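You operate a simulated robot arm through the tools that you are given. There is no shell and no other tool. Be economical: measure what you need, move in short steps, check, and stop when the job is done.

The job below is to be done with a simulated two-armed robot. You get a single attempt, and the scene is never put back.

Task
Clamp the short blue pipe in the vise by one end, over half of it sticking out past the jaws.
Fine: throw the chain back to load it; it sticks out on the free side, away from the pipe rest. Where these are worked on the way, their far stop is far enough and under half their travel is too little: vise chain.

It is judged by the outcome, as a careful person would: the job done as asked, and still so three seconds after it is handed in. It fails if anything else is knocked over, pushed out of place, dropped, spilled or broken.

Robot
Two 7-joint arms with two-finger parallel grippers on one trunk, on a base that drives. Base frame: it is fixed to the floor where the robot stands at the start and does not move with it; the origin is under the middle of the robot, x ahead of it, y to its left, z up. Lengths are in mm, angles in rad, forces in N, time in s.
The left shoulder is at the start at [80, 131, 947], the right one opposite. With the tool pointing down near the work surface each hand reaches from about 400 to 860 mm from the robot's upright axis, wherever it stands, measured 20 degrees to its own side. Places, roughly: jaws of the pipe vise [500, -100, 900]; short blue pipe, short red pipe, short yellow pipe [-1750, 1500, 750]; vise chain [600, -100, 900]; vise crank [500, -300, 700]. Payload 1.57 kg a hand.
The TCP of each hand is the grasp point between the finger pads, 30 mm short of the fingertips. In the tool frame z runs along the fingers and y along their closing line. Largest opening 110 mm; finger width 24, thickness 12; the body of the gripper, 48 by 112 mm, starts 78 mm behind the TCP.
Orientation is told as [roll, pitch, yaw] about the base's x, y, z axes, in that order, counted from this pose: with the fingers straight down and closing along the base's y, the tool's x points along the base's -x, its y along +y and its z along -z.

Tools
- The arms move only by the tool nudge_tool. It takes "left_series", "right_series" or both (then of equal length, played together; a hand with none holds still); each is a list of rows, each a list of 3 entries, a list of its own where there are three numbers: the turn, a rotation vector about the tool's x, y, z in rad, then the shift along the tool's x, y, z in m, then the gripper command, from -1 (shut) to 1 (fully open), values between in proportion. In form: [[[rx, ry, rz], [tx, ty, tz], grip], ...]. A call has 1 to 20 rows; each row shifts and turns the commanded pose from where the row before left it, along the tool's axes as they then stand. Each row takes 0.2 s and may step no farther than 50 mm and 0.15 rad from the row before; otherwise, or with a gripper value out of range, the whole call is refused. Where a pose cannot be reached the arm comes as near as it can. A force on the tool above 40 N (or 10 N above the force at the start of the call, whichever is more), or a blocked arm, ends the call early, and 0.2 s more pass. Each finger travels about 108 mm/s and halts on what it meets, pressing with about 32 N; the grip force reading is that of the motor and also rises with nothing between the fingers. The clock runs only during rows and for 0.2 s after the last one: add rows that do not move to give the fingers time. It gives the time, the measured TCP pose, the force on the tool (base axes), the opening and the grip force at its end, in the units of the frame above (readings bear some noise), with the torque about the TCP (base axes, N m) and any sound that the robot's microphone picked up.
- Cameras (640 x 400 px; columns grow to the right, rows downward): "scene" is now at [-51, -24.3, 1446.8]; the picture's right is [-0.18, -0.98, 0.00], its down [-0.36, 0.06, -0.93] and it looks along [0.92, -0.16, -0.36] (base axes); focal length 264 px, centre (320, 200). "left" rides on the left gripper at [70, -16, -141] in its tool frame; the picture's right is [0.23, 0.97, 0.00], its down [-0.86, 0.20, -0.48] and it looks along [-0.47, 0.11, 0.88] (tool axes); focal length 222 px, centre (320, 200). "right" rides on the right gripper at [70, 16, -141] in its tool frame; the picture's right is [-0.23, 0.97, 0.00], its down [-0.86, -0.20, -0.48] and it looks along [-0.47, -0.11, 0.88] (tool axes); focal length 222 px, centre (320, 200). There is no depth. A picture from a camera that has moved, and an enlarged one, comes with that camera's place and axes in the base frame and with its lens. The place of the scene camera against the robot may be out by one fixed shift of up to 12 mm in any direction.
- grab_frame(camera): a new picture of that camera. It takes no simulated time.
- steer(legs): drives the robot by 1 to 6 legs, each [ahead, left, turn to the left] in mm, mm and rad, along the robot's own axes; the way and the turn of a leg run together, so that a leg with both is an arc; at most 1500 mm and 3.142 rad a leg. The arms and the cameras ride along, it lands a little off, and it stops where it bumps. It gives what a move gives.
- turn_head(pan, tilt): turns the head with the scene camera to pan (to the left, within 1.902 rad either way) and tilt (down, from -0.506 to 1.204), counted from straight ahead of the robot. It gives what a move gives.
- close_up(camera, box): a new picture of the part [left, top, right, bottom] of that camera's present view, enlarged. It takes no simulated time.
- sign_off(): hands the job in; it is judged then, once.

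Work in short steps. Places have to be worked out from the pictures, the camera data and where the tool is seen: move nearer, look again, correct. Check each grasp and each placing, and mend what went wrong. You have 120 turns and 108 pictures in all, those below and enlarged ones among them. Open the grippers and draw the arms clear of the work before you hand the job in, unless the task says otherwise; then end with one line.

The tools are called after ">>>" as name(argument=value, ...) on one line, values as JSON. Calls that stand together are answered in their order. nudge_tool: Moves the arms, as the interface text tells. Its arguments: {"type":"object","properties":{"left_series":{"type":"array","items":{"type":"array"}},"right_series":{"type":"array","items":{"type":"array"}}},"required":[]} The other tools are called the same way: steer (legs) drives the base; turn_head (pan, tilt) turns the head that bears the scene camera; grab_frame (camera) takes a picture; close_up (camera, box) takes an enlarged picture of a part of a camera's view; sign_off () hands the job in.

At the start:

```text
clock: 0.0
left_tool_pos: [431.9, 24.7, 1337.4]
left_ee_rot: [0.002, 0.0, 0.001]
left_force: [0.5, -0.8, -0.4]
left_wrist_torque: [-0.03, 0.01, -0.01]
left_grip_width: 110.0
left_finger_force: 0.1
right_tool_pos: [397.9, -436.6, 1304.0]
right_ee_rot: [-0.001, 0.0, -0.001]
right_force: [0.9, 0.3, -0.4]
right_wrist_torque: [-0.02, 0.0, -0.01]
right_grip_width: 110.0
right_finger_force: 0.1
robot x, y, heading: [0.8, 0.3, -0.001]
head pan, tilt: [-0.176, 0.372]
```

scene: 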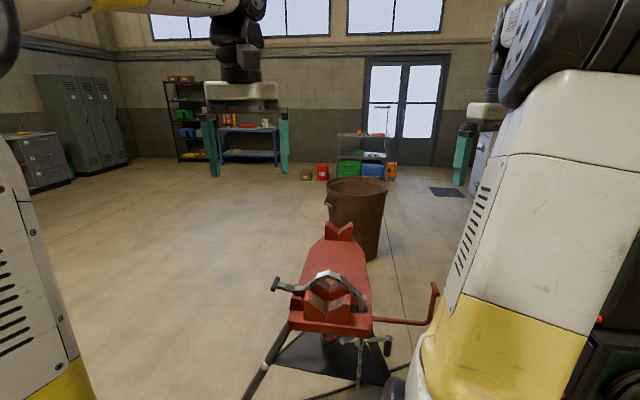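
right: 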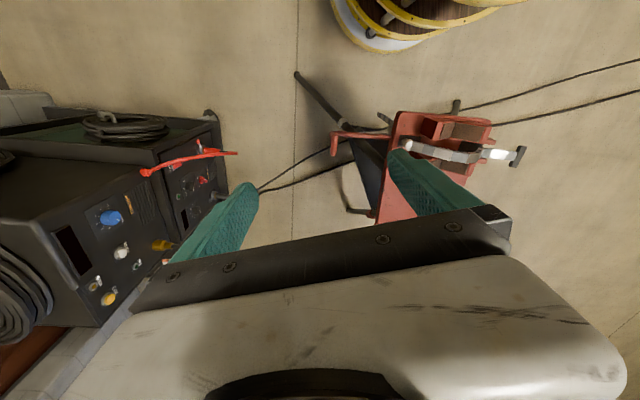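
left: 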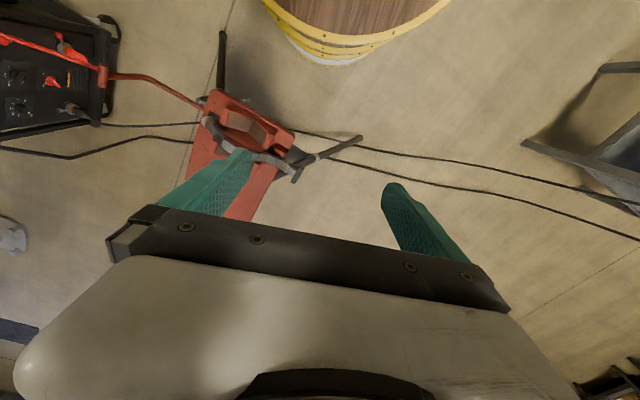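

The vise stands ahead, with the chain seemingly lying over its jaws. I take an enlarged look at it.

>>> close_up(camera="scene", box=[240, 210, 460, 400])

>>> turn_head(pan=-0.176, tilt=0.8)

>>> grab_frame(camera="scene")

```text
2.11 times, centred on (350, 305) of scene
camera zoom: at [-51.0, -24.3, 1446.8], right [-0.18, -0.98, 0.0], down [-0.36, 0.06, -0.93], along [0.92, -0.16, -0.36], focal length 555 px, centre (257, -21)
```

zoom: 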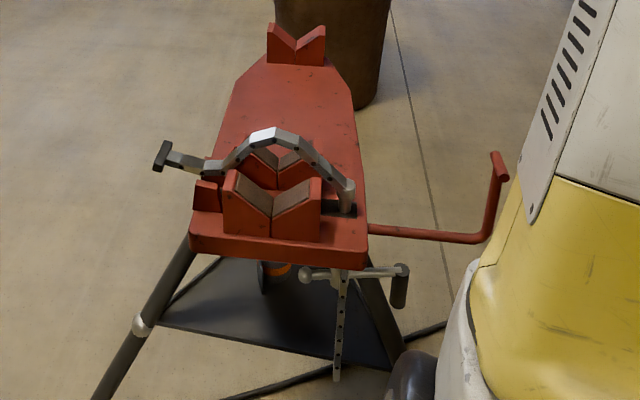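

```text
clock: 0.9
left_tool_pos: [432.4, 24.6, 1337.5]
left_ee_rot: [0.0, -0.001, 0.001]
left_force: [0.0, -0.2, 0.3]
left_wrist_torque: [-0.02, 0.03, 0.02]
left_grip_width: 109.9
left_finger_force: 0.1
right_tool_pos: [397.4, -436.4, 1305.0]
right_ee_rot: [0.0, 0.0, 0.002]
right_force: [0.0, -0.8, 0.9]
right_wrist_torque: [0.01, 0.02, 0.02]
right_grip_width: 110.0
right_finger_force: 0.0
robot x, y, heading: [1.7, -0.7, -0.0]
head pan, tilt: [-0.176, 0.799]
```

```text
103 pictures are left
camera scene: at [-63.0, -22.1, 1409.1], right [-0.18, -0.98, 0.0], down [-0.71, 0.13, -0.7], along [0.69, -0.12, -0.72], focal length 264 px, centre (320, 200)
```

scene: 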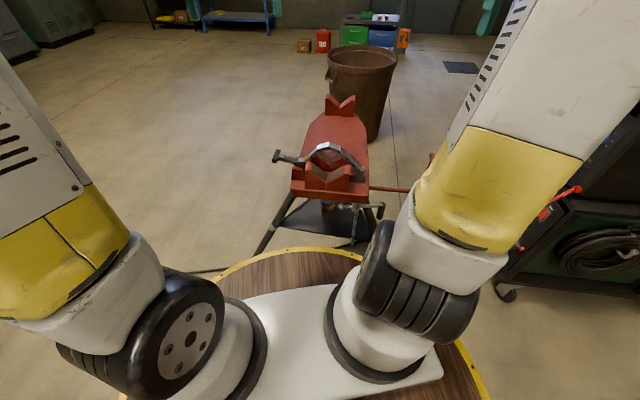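

The pipe axis runs along x, the chain is hinged on the right (−y) and its handle points left, near [645,-10,890]. I move the left arm aside and bring the right hand above the vise for a closer look.

>>> nudge_tool(left_series=[[[0, 0, 0], [0, 0.03, 0], 1], [[0, 0, 0], [0, 0.03, 0], 1], [[0, 0, 0], [0, 0.03, 0], 1], [[0, 0, 0], [0, 0.03, 0], 1], [[0, 0, 0], [0, 0.03, 0], 1], [[0, 0, 0], [0, 0.03, 0], 1], [[0, 0, 0], [0, 0.03, 0], 1], [[0, 0, 0], [0, 0, 0], 1], [[0, 0, 0], [0, 0, 0], 1], [[0, 0, 0], [0, 0, 0], 1]], right_series=[[[0, 0, 0], [-0.02, 0.03, 0.015], 1], [[0, 0, 0], [-0.02, 0.03, 0.015], 1], [[0, 0, 0], [-0.02, 0.03, 0.015], 1], [[0, 0, 0], [-0.02, 0.03, 0.015], 1], [[0, 0, 0], [-0.02, 0.03, 0.015], 1], [[0, 0, 0], [-0.02, 0.03, 0.015], 1], [[0, 0, 0], [-0.02, 0.03, 0.015], 1], [[0, 0, 0], [-0.02, 0.03, 0.015], 1], [[0, 0, 0], [-0.02, 0.03, 0.015], 1], [[0, 0, 0], [0, 0, 0], 1]])

>>> grab_frame(camera="right")

>>> grab_frame(camera="scene")

```text
clock: 3.1
left_tool_pos: [434.3, 236.8, 1337.9]
left_ee_rot: [0.001, 0.001, 0.0]
left_force: [-0.2, -0.1, -0.5]
left_wrist_torque: [0.0, 0.0, -0.01]
left_grip_width: 109.7
left_finger_force: 0.1
right_tool_pos: [577.0, -166.9, 1169.2]
right_ee_rot: [-0.001, 0.0, 0.001]
right_force: [-0.2, -1.1, -1.0]
right_wrist_torque: [0.01, 0.02, -0.04]
right_grip_width: 109.9
right_finger_force: 0.2
robot x, y, heading: [1.6, 0.3, -0.003]
head pan, tilt: [-0.176, 0.799]
```

```text
102 pictures are left
camera right: at [509.6, -151.2, 1310.4], right [0.23, 0.97, 0.0], down [0.85, -0.2, 0.48], along [0.47, -0.11, -0.88], focal length 222 px, centre (320, 200)
```

right: 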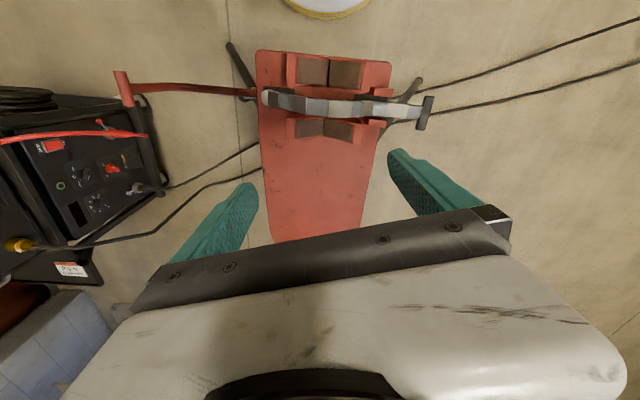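

```text
101 pictures are left
camera scene: at [-63.0, -22.0, 1409.1], right [-0.18, -0.98, 0.0], down [-0.71, 0.13, -0.7], along [0.69, -0.12, -0.72], focal length 264 px, centre (320, 200)
```

scene: 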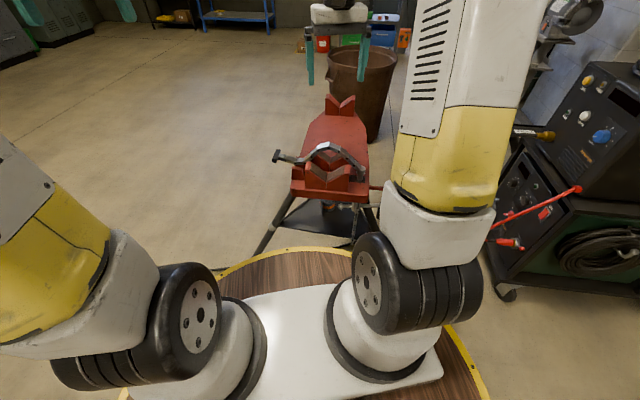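

I zoom the right camera on the chain and jaws for detail.

>>> close_up(camera="right", box=[240, 40, 450, 170])

>>> close_up(camera="scene", box=[250, 80, 450, 260])

```text
3.05 times, centred on (345, 105) of right
camera zoom: at [509.6, -151.2, 1310.4], right [0.23, 0.97, 0.0], down [0.85, -0.2, 0.48], along [0.47, -0.11, -0.88], focal length 677 px, centre (244, 490)
```

zoom: 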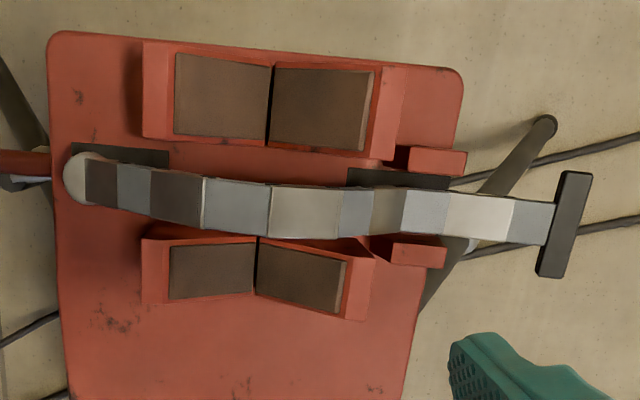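

```text
2.22 times, centred on (350, 170) of scene
camera zoom: at [-63.0, -22.0, 1409.1], right [-0.18, -0.98, 0.0], down [-0.71, 0.13, -0.7], along [0.69, -0.12, -0.72], focal length 586 px, centre (253, 267)
```

zoom: 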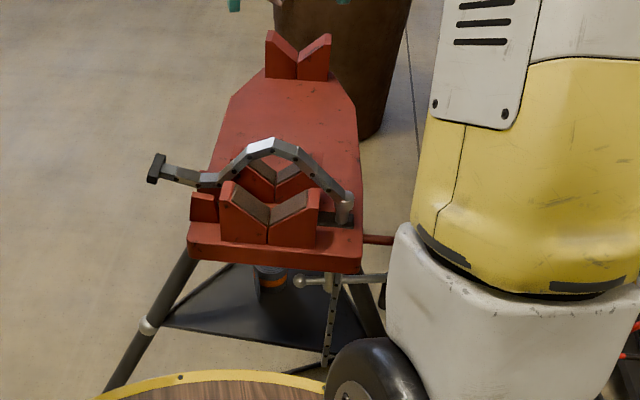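

The vise is yawed about −0.32 rad: hinge near [520,-243,912], handle T near [592,-7,947]. Plan: point the closed right fingers nearly level along the pipe axis and sweep them as a bar under the handle, over the hinge. First I rotate and shut the hand high up.

>>> nudge_tool(right_series=[[[0, 0, 0.107], [0, 0, 0], -1], [[0, 0, 0.107], [0, 0, 0], -1], [[0, 0, 0.107], [0, 0, 0], -1], [[0, -0.15, 0], [0, 0, 0], -1], [[0, -0.15, 0], [0, 0, 0], -1], [[0, -0.15, 0], [0, 0, 0], -1], [[0, -0.15, 0], [0, 0, 0], -1], [[0, -0.15, 0], [0, 0, 0], -1], [[0, -0.15, 0], [0, 0, 0], -1], [[0, -0.15, 0], [0, 0, 0], -1], [[0, -0.15, 0], [0, 0, 0], -1], [[0, 0, 0], [0, 0, 0], -1], [[0, 0, 0], [0, 0, 0], -1]])

>>> grab_frame(camera="scene")

```text
clock: 5.9
left_tool_pos: [432.6, 236.3, 1337.8]
left_ee_rot: [-0.001, 0.0, 0.001]
left_force: [0.0, -0.2, 1.1]
left_wrist_torque: [0.01, -0.05, -0.04]
left_grip_width: 110.1
left_finger_force: 0.1
right_tool_pos: [578.3, -167.0, 1169.0]
right_ee_rot: [0.0, -1.197, -0.322]
right_force: [0.1, 0.2, 0.3]
right_wrist_torque: [0.02, 0.02, 0.02]
right_grip_width: 0.2
right_finger_force: 21.4
robot x, y, heading: [-0.7, 1.4, 0.002]
head pan, tilt: [-0.176, 0.799]
```

```text
98 pictures are left
camera scene: at [-63.1, -22.0, 1409.1], right [-0.18, -0.98, 0.0], down [-0.71, 0.13, -0.7], along [0.69, -0.12, -0.72], focal length 264 px, centre (320, 200)
```

scene: 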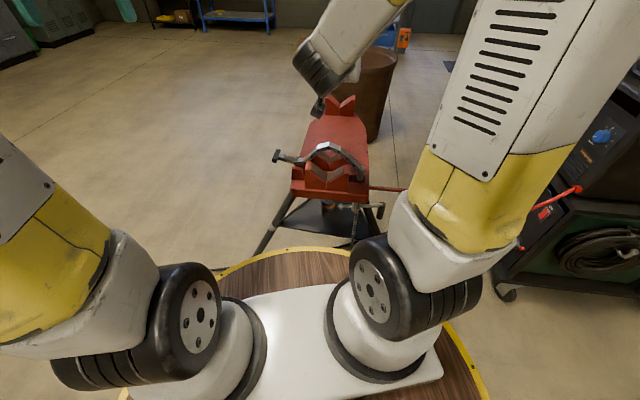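

The pose works. I move left past the handle (left arm further aside), then descend beside it.

>>> nudge_tool(left_series=[[[0, 0, 0], [0, 0.03, -0.01], 1], [[0, 0, 0], [0, 0.03, -0.01], 1], [[0, 0, 0], [0, 0.03, -0.01], 1], [[0, 0, 0], [0, 0.03, -0.01], 1], [[0, 0, 0], [0, 0.03, -0.01], 1], [[0, 0, 0], [0, 0.03, -0.01], 1], [[0, 0, 0], [0, 0, 0], 1], [[0, 0, 0], [0, 0, 0], 1], [[0, 0, 0], [0, 0, 0], 1], [[0, 0, 0], [0, 0, 0], 1], [[0, 0, 0], [0, 0, 0], 1], [[0, 0, 0], [0, 0, 0], 1]], right_series=[[[0, 0, 0], [0.0025, 0.036, -0.0064], -1], [[0, 0, 0], [0.0025, 0.036, -0.0064], -1], [[0, 0, 0], [0.0025, 0.036, -0.0064], -1], [[0, 0, 0], [0.0025, 0.036, -0.0064], -1], [[0, 0, 0], [0.0025, 0.036, -0.0064], -1], [[0, 0, 0], [0.0025, 0.036, -0.0064], -1], [[0, 0, 0], [0.0352, 0, 0.01366], -1], [[0, 0, 0], [0.0352, 0, 0.01366], -1], [[0, 0, 0], [0.0352, 0, 0.01366], -1], [[0, 0, 0], [0.0352, 0, 0.01366], -1], [[0, 0, 0], [0.0352, 0, 0.01366], -1], [[0, 0, 0], [0, 0, 0], -1]])

>>> grab_frame(camera="scene")

>>> grab_frame(camera="right")

```text
clock: 8.5
left_tool_pos: [433.0, 416.6, 1398.3]
left_ee_rot: [0.0, -0.001, 0.0]
left_force: [-0.3, 0.3, -0.2]
left_wrist_torque: [0.0, -0.01, -0.01]
left_grip_width: 109.9
left_finger_force: 0.0
right_tool_pos: [607.0, 51.1, 981.6]
right_ee_rot: [0.001, -1.199, -0.321]
right_force: [-0.3, 0.4, 0.0]
right_wrist_torque: [-0.03, 0.0, 0.01]
right_grip_width: 0.2
right_finger_force: 21.2
robot x, y, heading: [-4.1, -0.4, 0.001]
head pan, tilt: [-0.176, 0.799]
```

```text
97 pictures are left
camera scene: at [-63.0, -21.9, 1409.1], right [-0.18, -0.98, 0.0], down [-0.71, 0.13, -0.7], along [0.69, -0.12, -0.72], focal length 264 px, centre (320, 200)
```

scene: 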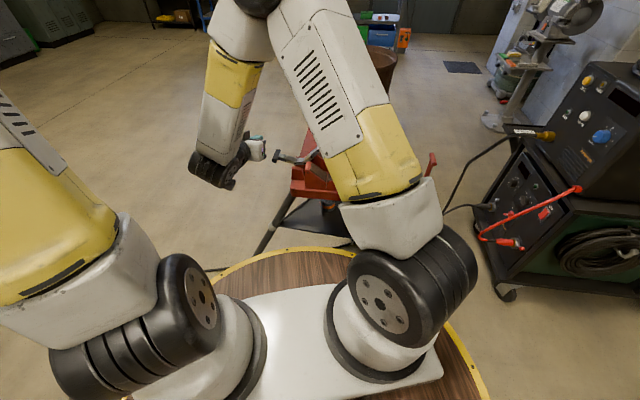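

```text
96 pictures are left
camera right: at [464.9, 115.9, 967.1], right [0.39, 0.9, 0.21], down [-0.19, -0.15, 0.97], along [0.9, -0.41, 0.12], focal length 222 px, centre (320, 200)
```

right: 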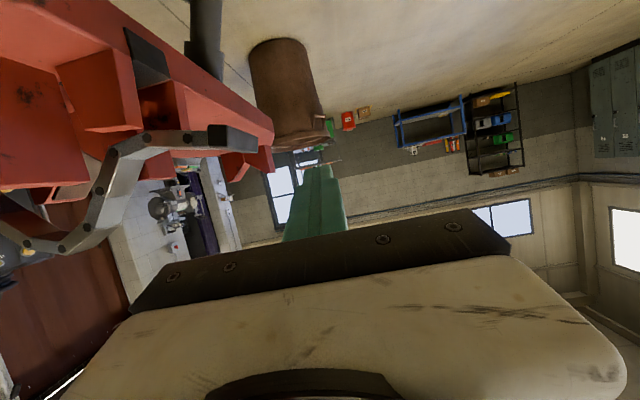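

The T is near [595,-2,930]. I descend below handle height and slide under the handle, inside the T.

>>> nudge_tool(right_series=[[[0, 0, 0], [0.0301, 0, 0.0117], -1], [[0, 0, 0], [0.0301, 0, 0.0117], -1], [[0, 0, 0], [0.0301, 0, 0.0117], -1], [[0, 0, 0], [0, 0, 0], -1], [[0, 0, 0], [0, -0.027, 0], -1], [[0, 0, 0], [0, -0.027, 0], -1], [[0, 0, 0], [0, -0.027, 0], -1], [[0, 0, 0], [0, 0, 0], -1]])

>>> grab_frame(camera="right")

```text
clock: 10.3
left_tool_pos: [432.4, 415.9, 1399.5]
left_ee_rot: [-0.001, 0.0, 0.0]
left_force: [0.7, 0.1, -0.9]
left_wrist_torque: [0.03, -0.01, -0.01]
left_grip_width: 110.0
left_finger_force: 0.2
right_tool_pos: [580.9, -29.6, 882.4]
right_ee_rot: [0.001, -1.199, -0.323]
right_force: [0.4, 0.1, 0.1]
right_wrist_torque: [0.0, 0.02, 0.01]
right_grip_width: 0.0
right_finger_force: 21.7
robot x, y, heading: [0.1, 1.0, 0.001]
head pan, tilt: [-0.176, 0.799]
```

```text
95 pictures are left
camera right: at [439.1, 36.8, 869.1], right [0.39, 0.9, 0.21], down [-0.19, -0.15, 0.97], along [0.9, -0.41, 0.12], focal length 222 px, centre (320, 200)
```

right: 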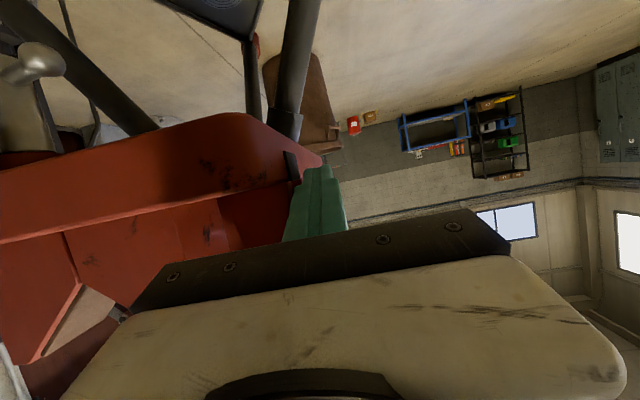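

Fingers sit under the handle. I lift along the hinge arc, up to about 45°, watching the force.

>>> nudge_tool(right_series=[[[0, 0, 0], [-0.0233, 0, -0.0091], -1], [[0, 0, 0], [-0.0206, -0.00245, -0.008], -1], [[0, 0, 0], [-0.0206, -0.00245, -0.008], -1], [[0, 0, 0], [-0.01976, -0.0068, -0.00767], -1], [[0, 0, 0], [-0.01976, -0.0068, -0.00767], -1], [[0, 0, 0], [-0.01808, -0.01085, -0.00702], -1], [[0, 0, 0], [-0.01808, -0.01085, -0.00702], -1], [[0, 0, 0], [-0.01575, -0.0145, -0.0061], -1], [[0, 0, 0], [-0.01575, -0.0145, -0.0061], -1]])

>>> grab_frame(camera="right")

>>> grab_frame(camera="scene")

```text
clock: 12.3
left_tool_pos: [433.3, 416.8, 1398.2]
left_ee_rot: [0.0, -0.001, -0.001]
left_force: [0.9, 0.8, -0.3]
left_wrist_torque: [-0.03, -0.02, 0.01]
left_grip_width: 110.0
left_finger_force: 0.1
right_tool_pos: [559.6, -90.5, 1069.3]
right_ee_rot: [-0.002, -1.201, -0.32]
right_force: [-1.0, 1.1, -0.8]
right_wrist_torque: [-0.01, -0.03, 0.0]
right_grip_width: 0.0
right_finger_force: 21.6
robot x, y, heading: [-2.5, -0.4, 0.003]
head pan, tilt: [-0.176, 0.799]
```

```text
94 pictures are left
camera right: at [418.9, -25.8, 1055.4], right [0.39, 0.9, 0.21], down [-0.19, -0.15, 0.97], along [0.9, -0.41, 0.12], focal length 222 px, centre (320, 200)
```

right: 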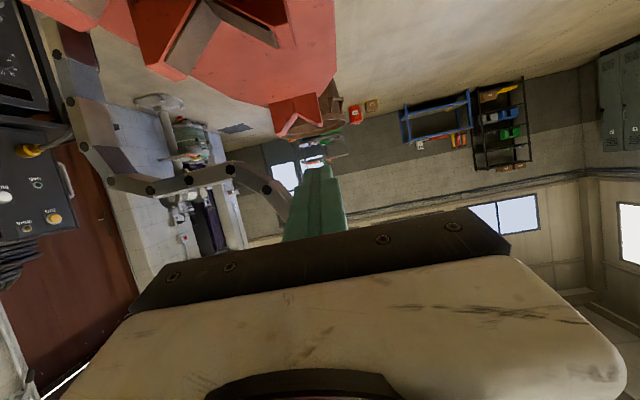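

```text
93 pictures are left
camera scene: at [-62.9, -21.8, 1409.1], right [-0.18, -0.98, 0.0], down [-0.71, 0.13, -0.7], along [0.69, -0.12, -0.72], focal length 264 px, centre (320, 200)
```

scene: 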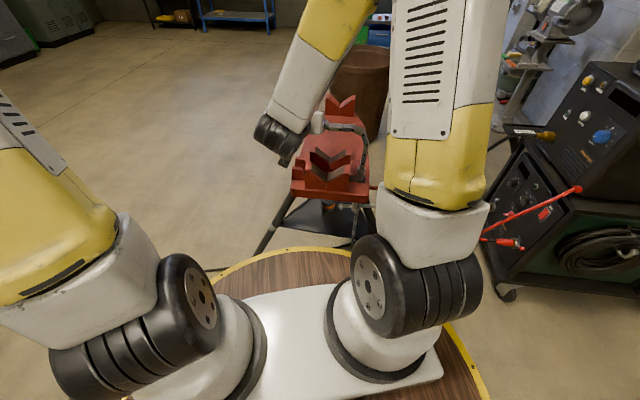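

The chain is lifting on the finger bar with no resistance. I carry it on over the top to about 130°.

>>> nudge_tool(right_series=[[[0, 0, 0], [-0.01272, -0.0176, -0.00494], -1], [[0, 0, 0], [-0.01272, -0.0176, -0.00494], -1], [[0, 0, 0], [-0.00923, -0.0199, -0.00358], -1], [[0, 0, 0], [-0.00923, -0.0199, -0.00358], -1], [[0, 0, 0], [-0.00531, -0.0215, -0.00206], -1], [[0, 0, 0], [-0.00531, -0.0215, -0.00206], -1], [[0, 0, 0], [-0.00126, -0.02225, -0.00049], -1], [[0, 0, 0], [-0.00126, -0.02225, -0.00049], -1], [[0, 0, 0], [0.00284, -0.02205, 0.0011], -1], [[0, 0, 0], [0.00284, -0.02205, 0.0011], -1], [[0, 0, 0], [0.0069, -0.02095, 0.00268], -1], [[0, 0, 0], [0.0069, -0.02095, 0.00268], -1], [[0, 0, 0], [0.01067, -0.0191, 0.00414], -1], [[0, 0, 0], [0.01067, -0.0191, 0.00414], -1]])

>>> grab_frame(camera="right")

>>> grab_frame(camera="scene")

```text
clock: 13.4
left_tool_pos: [432.9, 415.4, 1397.0]
left_ee_rot: [0.0, 0.002, -0.001]
left_force: [0.2, 0.5, -0.6]
left_wrist_torque: [-0.01, 0.0, 0.0]
left_grip_width: 109.9
left_finger_force: 0.2
right_tool_pos: [547.9, -165.5, 1118.2]
right_ee_rot: [-0.01, -1.179, -0.317]
right_force: [-0.6, -0.2, 0.1]
right_wrist_torque: [-0.01, -0.05, 0.0]
right_grip_width: 0.0
right_finger_force: 21.1
right hand out of reach, approached as far as the arm can: row 3, 4, 5
robot x, y, heading: [-1.8, 2.0, 0.002]
head pan, tilt: [-0.176, 0.799]
stopped in row 5 (right hand): the force on the tool passed its limit at 47 N (the readings are from after the stop); the commanded pose is now the measured one
```

```text
92 pictures are left
camera right: at [405.1, -100.7, 1106.8], right [0.39, 0.9, 0.21], down [-0.17, -0.15, 0.97], along [0.9, -0.42, 0.1], focal length 222 px, centre (320, 200)
```

right: 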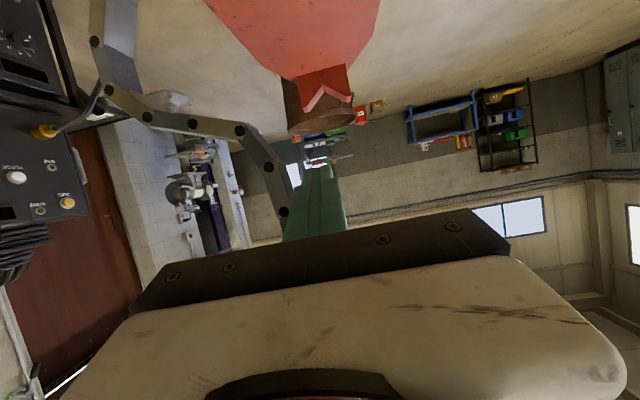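

```text
91 pictures are left
camera scene: at [-63.2, -21.8, 1409.1], right [-0.18, -0.98, 0.0], down [-0.71, 0.13, -0.7], along [0.69, -0.12, -0.72], focal length 264 px, centre (320, 200)
```

scene: 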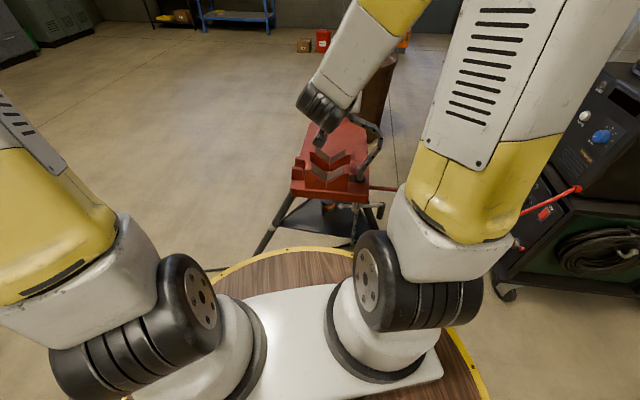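

The chain is near 70° but the arm folds up against its reach limit in this level pose. I pitch the fingers more downward while pushing gently right.

>>> nudge_tool(right_series=[[[0, 0.12, 0], [0, 0, 0], -1], [[0, 0.12, 0], [0, -0.004, 0], -1], [[0, 0.12, 0], [0, -0.008, 0], -1], [[0, 0.12, 0], [0, -0.008, 0], -1], [[0, 0.12, 0], [0, -0.008, 0], -1], [[0, 0, 0], [0, -0.01, 0], -1], [[0, 0, 0], [0, -0.01, 0], -1]])

>>> grab_frame(camera="right")

```text
clock: 15.0
left_tool_pos: [433.6, 415.7, 1396.4]
left_ee_rot: [-0.001, 0.0, 0.001]
left_force: [0.3, 0.5, 0.5]
left_wrist_torque: [0.01, -0.03, 0.03]
left_grip_width: 110.0
left_finger_force: 0.0
right_tool_pos: [532.0, -213.0, 1116.4]
right_ee_rot: [-0.004, -0.581, -0.322]
right_force: [1.0, 0.7, -1.0]
right_wrist_torque: [0.0, -0.02, -0.01]
right_grip_width: 0.0
right_finger_force: 20.7
robot x, y, heading: [-2.1, -1.0, 0.001]
head pan, tilt: [-0.176, 0.799]
```

```text
90 pictures are left
camera right: at [410.8, -153.6, 1197.6], right [0.49, 0.86, 0.12], down [0.37, -0.33, 0.87], along [0.79, -0.38, -0.48], focal length 222 px, centre (320, 200)
```

right: 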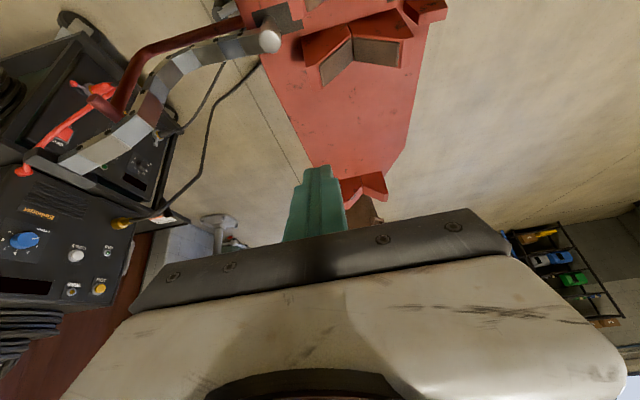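

The chain has tipped over to the right by itself. I raise the hand and look at how far it fell.

>>> nudge_tool(right_series=[[[0, 0.12, 0], [-0.01, 0.0, -0.04], -1], [[0, 0.12, 0], [-0.01, 0, -0.04], -1], [[0, 0.12, 0], [0, 0, -0.04], -1], [[0, 0.12, 0], [0, 0, -0.03], -1], [[0, 0.1, 0], [0, 0, -0.02], -1]])

>>> grab_frame(camera="scene")

>>> grab_frame(camera="right")

```text
clock: 16.2
left_tool_pos: [431.7, 416.2, 1398.6]
left_ee_rot: [-0.001, 0.0, -0.001]
left_force: [-0.9, 0.2, -0.8]
left_wrist_torque: [-0.03, 0.01, 0.0]
left_grip_width: 109.8
left_finger_force: 0.2
right_tool_pos: [490.0, -195.2, 1285.1]
right_ee_rot: [-0.002, 0.002, -0.323]
right_force: [-0.1, -0.6, 0.0]
right_wrist_torque: [0.0, -0.06, 0.01]
right_grip_width: 0.0
right_finger_force: 21.0
robot x, y, heading: [1.2, 2.2, -0.0]
head pan, tilt: [-0.176, 0.799]
```

```text
89 pictures are left
camera scene: at [-63.6, -22.0, 1409.1], right [-0.18, -0.98, 0.0], down [-0.71, 0.13, -0.7], along [0.69, -0.12, -0.72], focal length 264 px, centre (320, 200)
```

scene: 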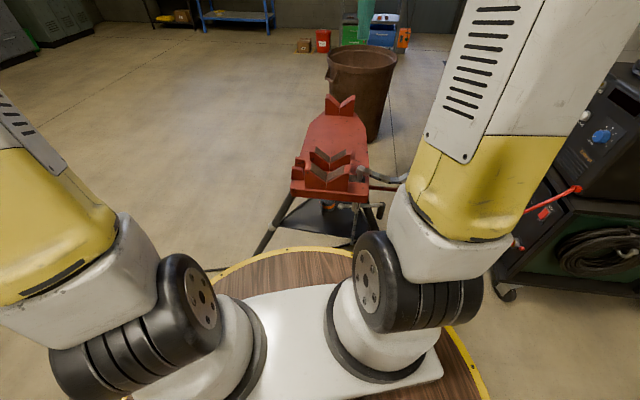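

```text
88 pictures are left
camera right: at [431.4, -158.7, 1425.6], right [0.52, 0.85, 0.0], down [0.75, -0.46, 0.48], along [0.41, -0.25, -0.88], focal length 222 px, centre (320, 200)
```

right: 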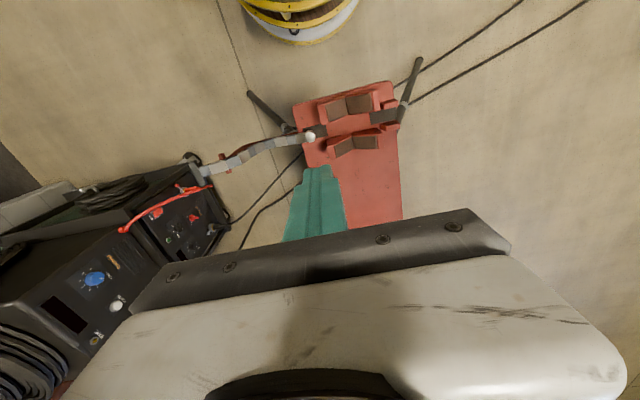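

The chain is fully thrown back. Now I tuck the arms, and turn toward the pipes behind-left to look.

>>> nudge_tool(left_series=[[[0, 0, 0], [0, -0.03, 0.01], 1], [[0, 0, 0], [0, -0.03, 0.01], 1], [[0, 0, 0], [0, -0.03, 0.01], 1], [[0, 0, 0], [0, -0.03, 0.01], 1], [[0, 0, 0], [0, -0.03, 0.01], 1], [[0, 0, 0], [0, 0, 0], 1]], right_series=[[[0, 0, -0.08], [0.02, -0.02, 0], 1], [[0, 0, -0.08], [0.02, -0.02, 0], 1], [[0, 0, -0.08], [0.02, -0.02, 0], 1], [[0, 0, -0.08], [0.02, -0.02, 0], 1], [[0, 0, 0], [0, -0.02, 0], 1], [[0, 0, 0], [0, 0, 0], 1]])

>>> steer(legs=[[0, 0, 1.2]])

>>> turn_head(pan=1.2, tilt=0.4)

>>> grab_frame(camera="scene")

```text
clock: 17.6
left_tool_pos: [432.4, 266.2, 1347.8]
left_ee_rot: [-0.001, -0.001, 0.0]
left_force: [0.4, -1.1, 0.2]
left_wrist_torque: [0.0, 0.0, -0.01]
left_grip_width: 109.9
left_finger_force: 0.0
right_tool_pos: [396.6, -279.0, 1285.1]
right_ee_rot: [0.0, 0.001, -0.003]
right_force: [0.2, -0.1, -0.1]
right_wrist_torque: [0.01, -0.02, -0.04]
right_grip_width: 109.9
right_finger_force: 0.1
robot x, y, heading: [-0.7, -1.4, -0.001]
head pan, tilt: [-0.176, 0.799]
```

```text
clock: 21.0
left_tool_pos: [-92.9, 499.6, 1345.8]
left_ee_rot: [0.0, 0.001, 1.205]
left_force: [0.3, 0.7, -0.4]
left_wrist_torque: [0.01, -0.01, 0.0]
left_grip_width: 110.0
left_finger_force: 0.1
right_tool_pos: [400.5, 270.7, 1286.0]
right_ee_rot: [-0.002, 0.001, 1.204]
right_force: [-0.1, 0.6, 0.3]
right_wrist_torque: [0.02, -0.02, 0.0]
right_grip_width: 110.2
right_finger_force: 0.1
robot x, y, heading: [-0.9, -3.4, 1.208]
head pan, tilt: [-0.176, 0.799]
```

```text
clock: 22.5
left_tool_pos: [-95.0, 499.8, 1347.5]
left_ee_rot: [0.001, 0.0, 1.207]
left_force: [0.7, -0.7, 0.1]
left_wrist_torque: [-0.01, -0.01, -0.05]
left_grip_width: 110.0
left_finger_force: 0.1
right_tool_pos: [401.0, 271.6, 1285.6]
right_ee_rot: [-0.002, 0.001, 1.204]
right_force: [-0.5, -0.2, 0.6]
right_wrist_torque: [0.0, -0.01, 0.02]
right_grip_width: 110.0
right_finger_force: 0.0
robot x, y, heading: [0.7, -3.3, 1.203]
head pan, tilt: [1.201, 0.4]
```

```text
87 pictures are left
camera scene: at [-121.5, -76.4, 1444.2], right [0.67, 0.74, 0.0], down [0.29, -0.26, -0.92], along [-0.68, 0.62, -0.39], focal length 264 px, centre (320, 200)
```

scene: 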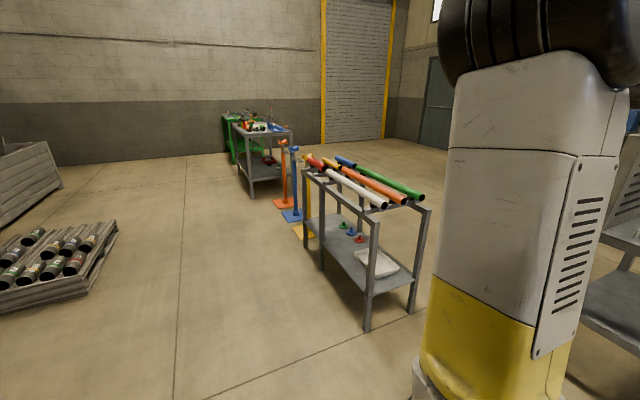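

The rack with long and short pipes stands there; I zoom to find the short blue one.

>>> close_up(camera="scene", box=[270, 130, 440, 240])

>>> close_up(camera="scene", box=[220, 100, 380, 200])

```text
3.64 times, centred on (355, 185) of scene
camera zoom: at [-121.5, -76.4, 1444.2], right [0.67, 0.74, 0.0], down [0.29, -0.26, -0.92], along [-0.68, 0.62, -0.39], focal length 959 px, centre (193, 254)
```

zoom: 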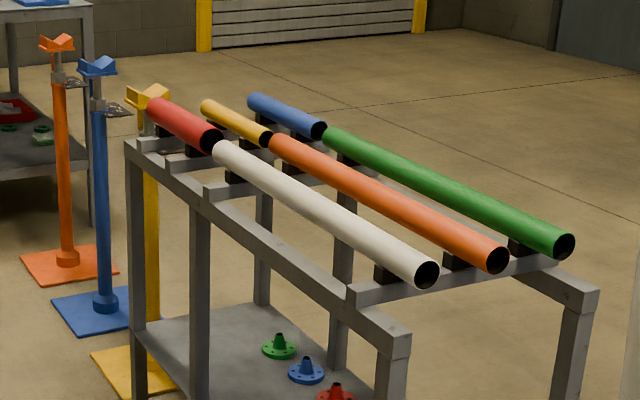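

```text
4.00 times, centred on (300, 150) of scene
camera zoom: at [-121.5, -76.4, 1444.2], right [0.67, 0.74, 0.0], down [0.29, -0.26, -0.92], along [-0.68, 0.62, -0.39], focal length 1055 px, centre (400, 400)
```

zoom: 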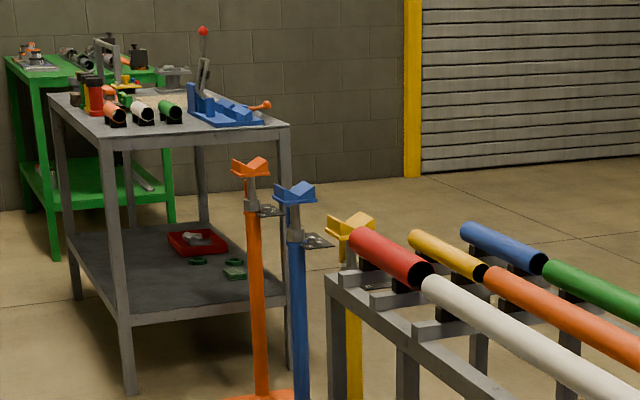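

The short blue pipe lies in the rear row of the rack, about [-1725,1705,820], axis about (-.95,.3). Before driving near, I check my own footprint by looking down.

>>> turn_head(pan=0.3, tilt=1.0)

>>> grab_frame(camera="scene")

>>> grab_frame(camera="left")

```text
clock: 23.7
left_tool_pos: [-94.9, 501.2, 1347.5]
left_ee_rot: [0.001, -0.001, 1.205]
left_force: [-0.8, -0.6, 0.8]
left_wrist_torque: [-0.03, -0.06, -0.03]
left_grip_width: 109.8
left_finger_force: 0.0
right_tool_pos: [401.1, 271.6, 1286.0]
right_ee_rot: [-0.004, 0.0, 1.204]
right_force: [-0.2, 0.4, 0.5]
right_wrist_torque: [-0.01, -0.03, 0.01]
right_grip_width: 109.9
right_finger_force: 0.1
robot x, y, heading: [-0.8, 1.1, 1.208]
head pan, tilt: [0.3, 1.0]
```

```text
84 pictures are left
camera scene: at [-48.4, -69.0, 1394.0], right [1.0, -0.06, 0.0], down [-0.05, -0.84, -0.54], along [0.03, 0.54, -0.84], focal length 264 px, centre (320, 200)
```

scene: 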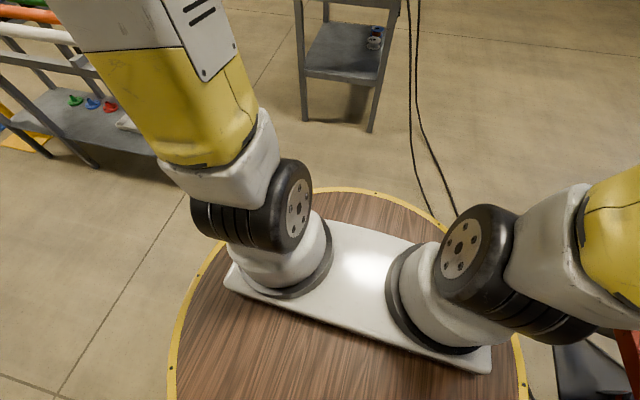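

```text
83 pictures are left
camera left: at [-102.9, 430.0, 1489.0], right [-0.99, 0.13, 0.0], down [0.12, 0.87, 0.48], along [0.06, 0.47, -0.88], focal length 222 px, centre (320, 200)
```

left: 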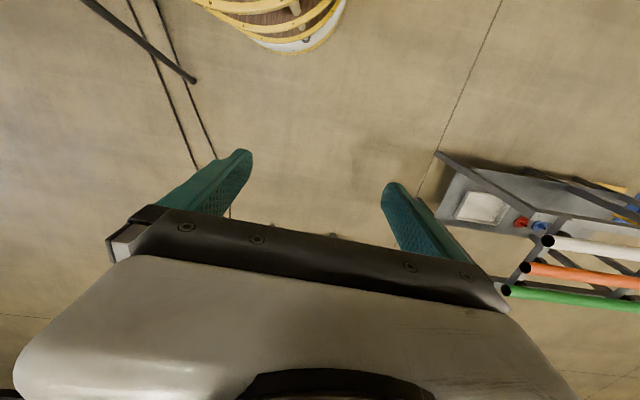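

The pedestal radius is roughly 300–350 mm. I drive sideways to a spot in front of the rack's far part, staying short of it, then look.

>>> steer(legs=[[30, 950, 0.0], [27, 950, 0.07]])

>>> turn_head(pan=0.2, tilt=0.7)

>>> grab_frame(camera="scene")

>>> grab_frame(camera="left")

```text
clock: 33.4
left_tool_pos: [-1908.4, 1202.1, 1347.3]
left_ee_rot: [0.0, 0.0, 1.259]
left_force: [-0.5, -0.6, 0.0]
left_wrist_torque: [0.0, -0.01, -0.01]
left_grip_width: 110.2
left_finger_force: 0.1
right_tool_pos: [-1401.8, 999.8, 1285.9]
right_ee_rot: [0.0, 0.0, 1.256]
right_force: [-0.1, 0.4, -0.2]
right_wrist_torque: [-0.01, -0.01, -0.01]
right_grip_width: 109.8
right_finger_force: 0.0
robot x, y, heading: [-1788.2, 709.6, 1.257]
head pan, tilt: [0.3, 1.0]
```

```text
clock: 34.2
left_tool_pos: [-1907.6, 1202.7, 1347.8]
left_ee_rot: [0.0, 0.0, 1.259]
left_force: [0.3, 0.7, -0.2]
left_wrist_torque: [0.02, 0.0, -0.03]
left_grip_width: 110.0
left_finger_force: 0.0
right_tool_pos: [-1402.0, 1000.1, 1285.2]
right_ee_rot: [-0.003, -0.001, 1.255]
right_force: [-0.5, -0.4, -0.4]
right_wrist_torque: [0.0, 0.0, -0.01]
right_grip_width: 109.9
right_finger_force: 0.1
robot x, y, heading: [-1788.1, 705.5, 1.261]
head pan, tilt: [0.201, 0.7]
```

```text
82 pictures are left
camera scene: at [-1824.6, 651.5, 1417.2], right [0.99, -0.11, 0.0], down [-0.07, -0.64, -0.76], along [0.08, 0.76, -0.64], focal length 264 px, centre (320, 200)
```

scene: 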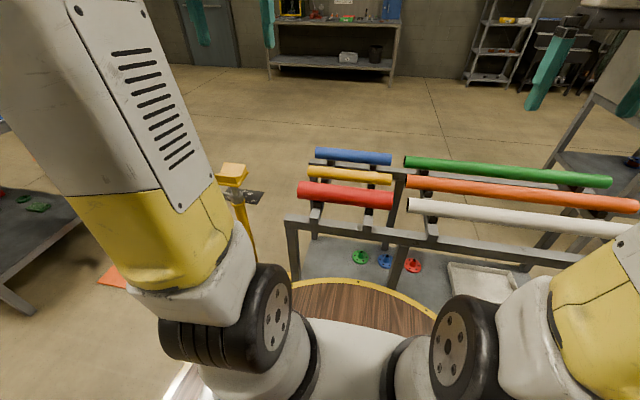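

```text
81 pictures are left
camera left: at [-1913.0, 1132.1, 1489.0], right [-1.0, 0.08, 0.0], down [0.07, 0.88, 0.48], along [0.04, 0.48, -0.88], focal length 222 px, centre (320, 200)
```

left: 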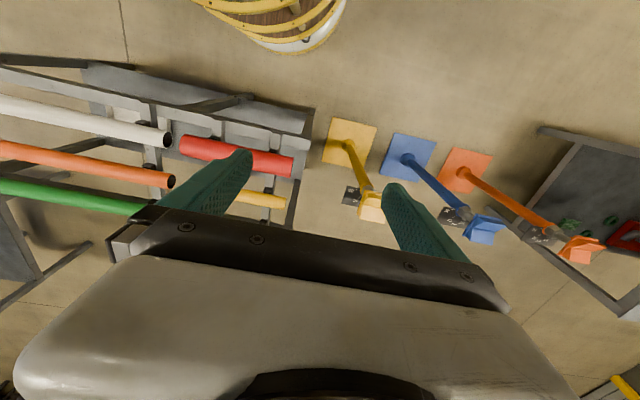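

Triangulated: pipe ends near [-1737,1594,873] and [-1455,1511,873], front rail ~390 mm from where I want my axis. I move into position ahead of it.

>>> steer(legs=[[120, -179, 0.02]])

>>> nudge_tool(left_series=[[[0, 0, -0.15], [-0.025, 0, 0], 1], [[0, 0, -0.15], [-0.025, 0, 0], 1], [[0, 0, -0.15], [-0.01, 0, 0], 1], [[0, 0, -0.15], [-0.01, 0, 0], 1], [[0, 0, -0.15], [0, 0, 0], 1], [[0, 0, -0.15], [0, 0, 0], 1], [[0, 0, -0.15], [0, 0, 0], 1], [[0, 0, -0.15], [0, 0, 0], 1], [[0, 0, -0.15], [0, 0, 0], 1], [[0, 0, -0.15], [0, 0, 0], 1], [[0, 0, -0.07], [0, 0, 0], 1], [[0, 0, 0], [0, 0, 0], 1]])

>>> grab_frame(camera="scene")

>>> grab_frame(camera="left")

```text
clock: 35.8
left_tool_pos: [-1711.6, 1259.5, 1346.7]
left_ee_rot: [0.001, -0.001, 1.278]
left_force: [0.8, 0.8, -0.2]
left_wrist_torque: [0.01, 0.02, -0.01]
left_grip_width: 110.1
left_finger_force: 0.0
right_tool_pos: [-1201.2, 1067.1, 1285.0]
right_ee_rot: [-0.001, -0.001, 1.276]
right_force: [0.7, 0.8, -0.4]
right_wrist_torque: [-0.01, -0.01, 0.02]
right_grip_width: 110.0
right_finger_force: 0.1
robot x, y, heading: [-1582.0, 768.6, 1.282]
head pan, tilt: [0.201, 0.7]
```

```text
clock: 38.4
left_tool_pos: [-1703.3, 1327.1, 1347.3]
left_ee_rot: [0.0, 0.001, 2.849]
left_force: [-0.5, -0.2, -0.5]
left_wrist_torque: [0.0, 0.02, -0.02]
left_grip_width: 110.0
left_finger_force: 0.1
right_tool_pos: [-1201.9, 1067.1, 1285.9]
right_ee_rot: [0.0, -0.002, 1.276]
right_force: [0.3, -0.6, -0.2]
right_wrist_torque: [-0.03, 0.0, 0.0]
right_grip_width: 109.9
right_finger_force: 0.2
robot x, y, heading: [-1581.5, 765.9, 1.277]
head pan, tilt: [0.201, 0.7]
```

```text
80 pictures are left
camera scene: at [-1617.5, 710.0, 1417.3], right [1.0, -0.09, 0.0], down [-0.06, -0.64, -0.76], along [0.07, 0.76, -0.64], focal length 264 px, centre (320, 200)
```

scene: 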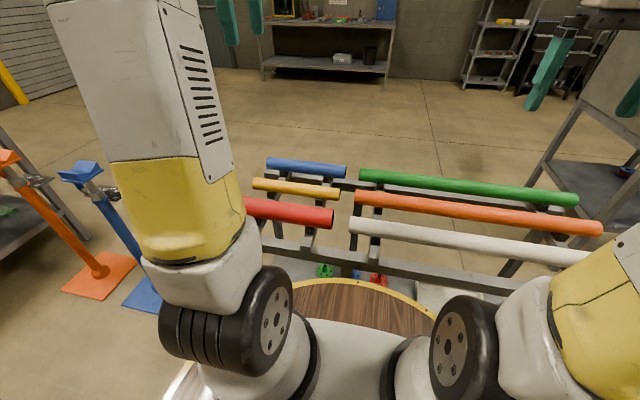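

```text
79 pictures are left
camera left: at [-1630.6, 1323.8, 1488.8], right [-0.06, -1.0, 0.0], down [-0.88, 0.06, 0.48], along [-0.48, 0.03, -0.88], focal length 222 px, centre (320, 200)
```

left: 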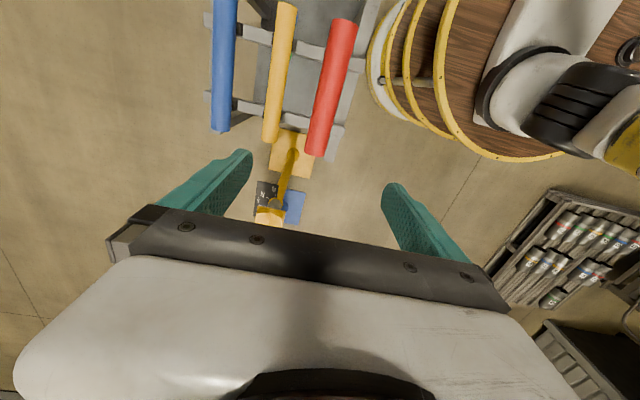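

The blue pipe is ~50 mm thick at z≈873, cradle bars at x≈-1675 and -1515; I'll grip at [-1570,1545], between the bars. Moving to hover 130 mm above.

>>> nudge_tool(left_series=[[[0, 0, 0], [0.0072, -0.0274, 0.0386], 1], [[0, 0, 0], [0.0072, -0.0274, 0.0386], 1], [[0, 0, 0], [0.0072, -0.0274, 0.0386], 1], [[0, 0, 0], [0.0072, -0.0274, 0.0386], 1], [[0, 0, 0], [0.0072, -0.0274, 0.0386], 1], [[0, 0, 0], [0.0072, -0.0274, 0.0386], 1], [[0, 0, 0], [0.0072, -0.0274, 0.0386], 1], [[0, 0, 0], [0.0072, -0.0274, 0.0386], 1], [[0, 0, 0], [0.0072, -0.0274, 0.0386], 1], [[0, 0, 0], [0, 0, 0], 1]])

>>> grab_frame(camera="left")

>>> grab_frame(camera="scene")

```text
clock: 40.6
left_tool_pos: [-1568.6, 1545.8, 999.8]
left_ee_rot: [-0.001, 0.001, 2.849]
left_force: [-0.5, 0.8, 0.1]
left_wrist_torque: [-0.02, -0.03, 0.02]
left_grip_width: 110.3
left_finger_force: 0.2
right_tool_pos: [-1201.2, 1066.8, 1285.6]
right_ee_rot: [-0.002, 0.001, 1.275]
right_force: [0.0, 0.7, 0.5]
right_wrist_torque: [0.03, -0.04, 0.01]
right_grip_width: 110.0
right_finger_force: 0.1
robot x, y, heading: [-1584.5, 764.8, 1.275]
head pan, tilt: [0.201, 0.7]
```

```text
78 pictures are left
camera left: at [-1496.3, 1542.7, 1141.6], right [-0.06, -1.0, 0.0], down [-0.88, 0.06, 0.48], along [-0.48, 0.03, -0.88], focal length 222 px, centre (320, 200)
```

left: 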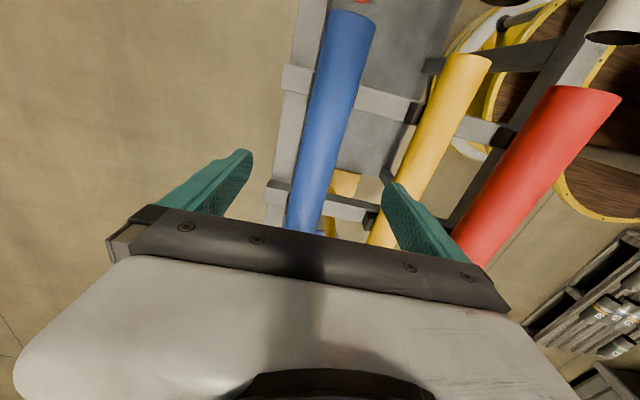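

```text
77 pictures are left
camera scene: at [-1617.5, 710.1, 1417.3], right [1.0, -0.09, 0.0], down [-0.06, -0.64, -0.76], along [0.07, 0.76, -0.64], focal length 264 px, centre (320, 200)
```

scene: 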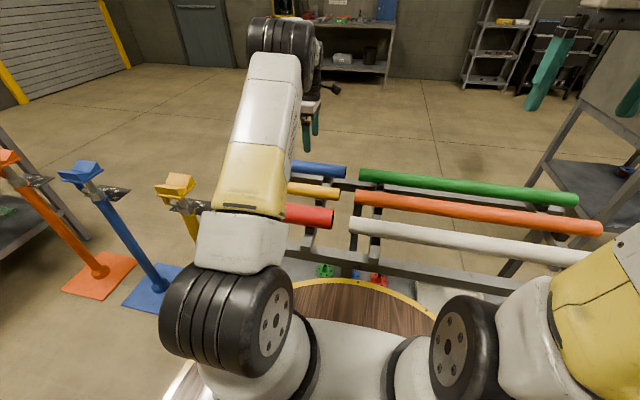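

Hover aligns with the pipe (line fits within a few mm). I descend to z≈877 straddling it, with a look before closing.

>>> nudge_tool(left_series=[[[0, 0, 0], [0, 0, 0.025], 1], [[0, 0, 0], [0, 0, 0.025], 1], [[0, 0, 0], [0, 0, 0.025], 1], [[0, 0, 0], [0, 0, 0.025], 1], [[0, 0, 0], [0, 0, 0.01], 1], [[0, 0, 0], [0, 0, 0.01], 1], [[0, 0, 0], [0, 0, 0], 1]])

>>> grab_frame(camera="left")

>>> close_up(camera="scene", box=[240, 90, 400, 230])

```text
clock: 42.2
left_tool_pos: [-1567.9, 1544.6, 880.1]
left_ee_rot: [0.0, 0.0, 2.848]
left_force: [0.7, 0.9, 0.6]
left_wrist_torque: [0.02, 0.0, 0.0]
left_grip_width: 109.8
left_finger_force: 0.1
right_tool_pos: [-1201.6, 1067.2, 1285.2]
right_ee_rot: [-0.002, 0.001, 1.275]
right_force: [-0.3, 0.4, 0.0]
right_wrist_torque: [0.0, 0.01, -0.01]
right_grip_width: 109.9
right_finger_force: 0.0
robot x, y, heading: [-1584.3, 764.7, 1.282]
head pan, tilt: [0.201, 0.7]
```

```text
76 pictures are left
camera left: at [-1496.3, 1541.2, 1021.3], right [-0.06, -1.0, 0.0], down [-0.88, 0.06, 0.48], along [-0.48, 0.03, -0.88], focal length 222 px, centre (320, 200)
```

left: 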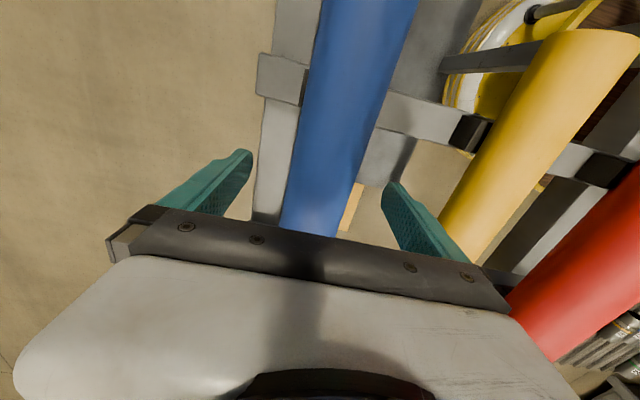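

```text
2.86 times, centred on (320, 160) of scene
camera zoom: at [-1617.5, 710.1, 1417.3], right [1.0, -0.09, 0.0], down [-0.06, -0.64, -0.76], along [0.07, 0.76, -0.64], focal length 753 px, centre (320, 314)
```

zoom: 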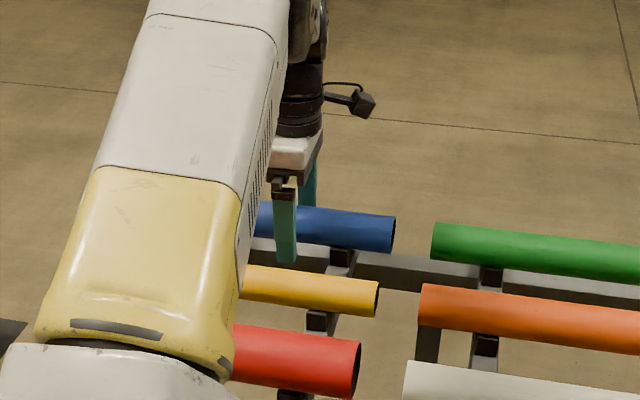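

Fingers straddle the pipe well. I close.

>>> nudge_tool(left_series=[[[0, 0, 0], [0, 0, 0], 0.2], [[0, 0, 0], [0, 0, 0], -0.2], [[0, 0, 0], [0, 0, 0], -1], [[0, 0, 0], [0, 0, 0], -1], [[0, 0, 0], [0, 0, 0], -1]])

```text
clock: 43.4
left_tool_pos: [-1568.5, 1545.0, 879.6]
left_ee_rot: [0.0, -0.001, 2.846]
left_force: [0.2, 5.9, -0.3]
left_wrist_torque: [0.17, 0.22, -0.56]
left_grip_width: 47.8
left_finger_force: 32.4
right_tool_pos: [-1201.1, 1066.5, 1284.4]
right_ee_rot: [-0.003, 0.0, 1.275]
right_force: [0.6, 0.1, 0.4]
right_wrist_torque: [0.01, 0.0, 0.0]
right_grip_width: 110.3
right_finger_force: 0.1
robot x, y, heading: [-1581.3, 764.0, 1.278]
head pan, tilt: [0.201, 0.7]
```

Gripped: 47.8 mm, 32 N. I lift it clear.

>>> nudge_tool(left_series=[[[0, 0, 0], [0, 0, -0.01], -1], [[0, 0, 0], [0, 0, -0.02], -1], [[0, 0, 0], [0, 0, -0.03], -1], [[0, 0, 0], [0, 0, -0.04], -1], [[0, 0, 0], [0, 0, -0.04], -1], [[0, 0, 0], [0, 0, -0.04], -1], [[0, 0, 0], [0, 0, -0.04], -1], [[0, 0, 0], [0, 0, 0], -1]])

>>> grab_frame(camera="left")

>>> grab_frame(camera="scene")

```text
clock: 45.2
left_tool_pos: [-1567.6, 1545.4, 1099.3]
left_ee_rot: [-0.001, 0.0, 2.848]
left_force: [0.3, 0.0, -0.4]
left_wrist_torque: [0.03, -0.01, -0.04]
left_grip_width: 0.0
left_finger_force: 21.3
right_tool_pos: [-1202.3, 1067.7, 1284.5]
right_ee_rot: [-0.002, 0.002, 1.276]
right_force: [0.1, 0.3, -0.9]
right_wrist_torque: [0.0, 0.03, -0.04]
right_grip_width: 110.0
right_finger_force: 0.0
robot x, y, heading: [-1581.8, 767.1, 1.278]
head pan, tilt: [0.201, 0.7]
```

```text
74 pictures are left
camera left: at [-1495.4, 1542.2, 1241.2], right [-0.07, -1.0, 0.0], down [-0.88, 0.06, 0.48], along [-0.48, 0.03, -0.88], focal length 222 px, centre (320, 200)
```

left: 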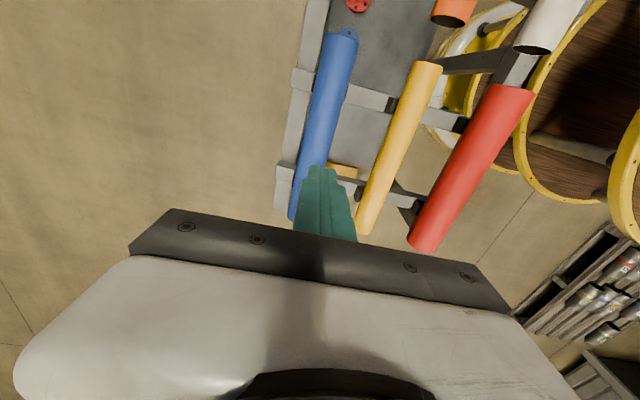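

```text
73 pictures are left
camera scene: at [-1617.5, 710.0, 1417.3], right [1.0, -0.09, 0.0], down [-0.06, -0.64, -0.76], along [0.07, 0.76, -0.64], focal length 264 px, centre (320, 200)
```

scene: 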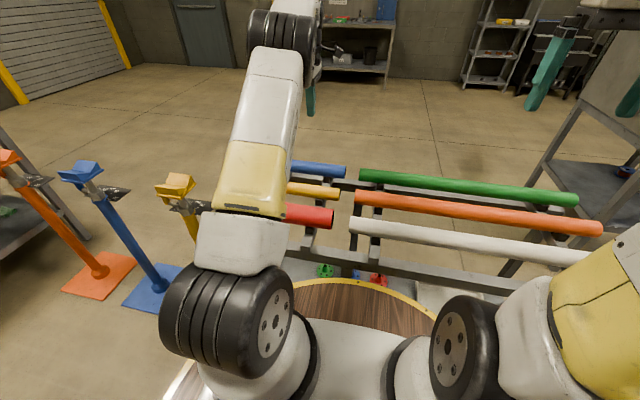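

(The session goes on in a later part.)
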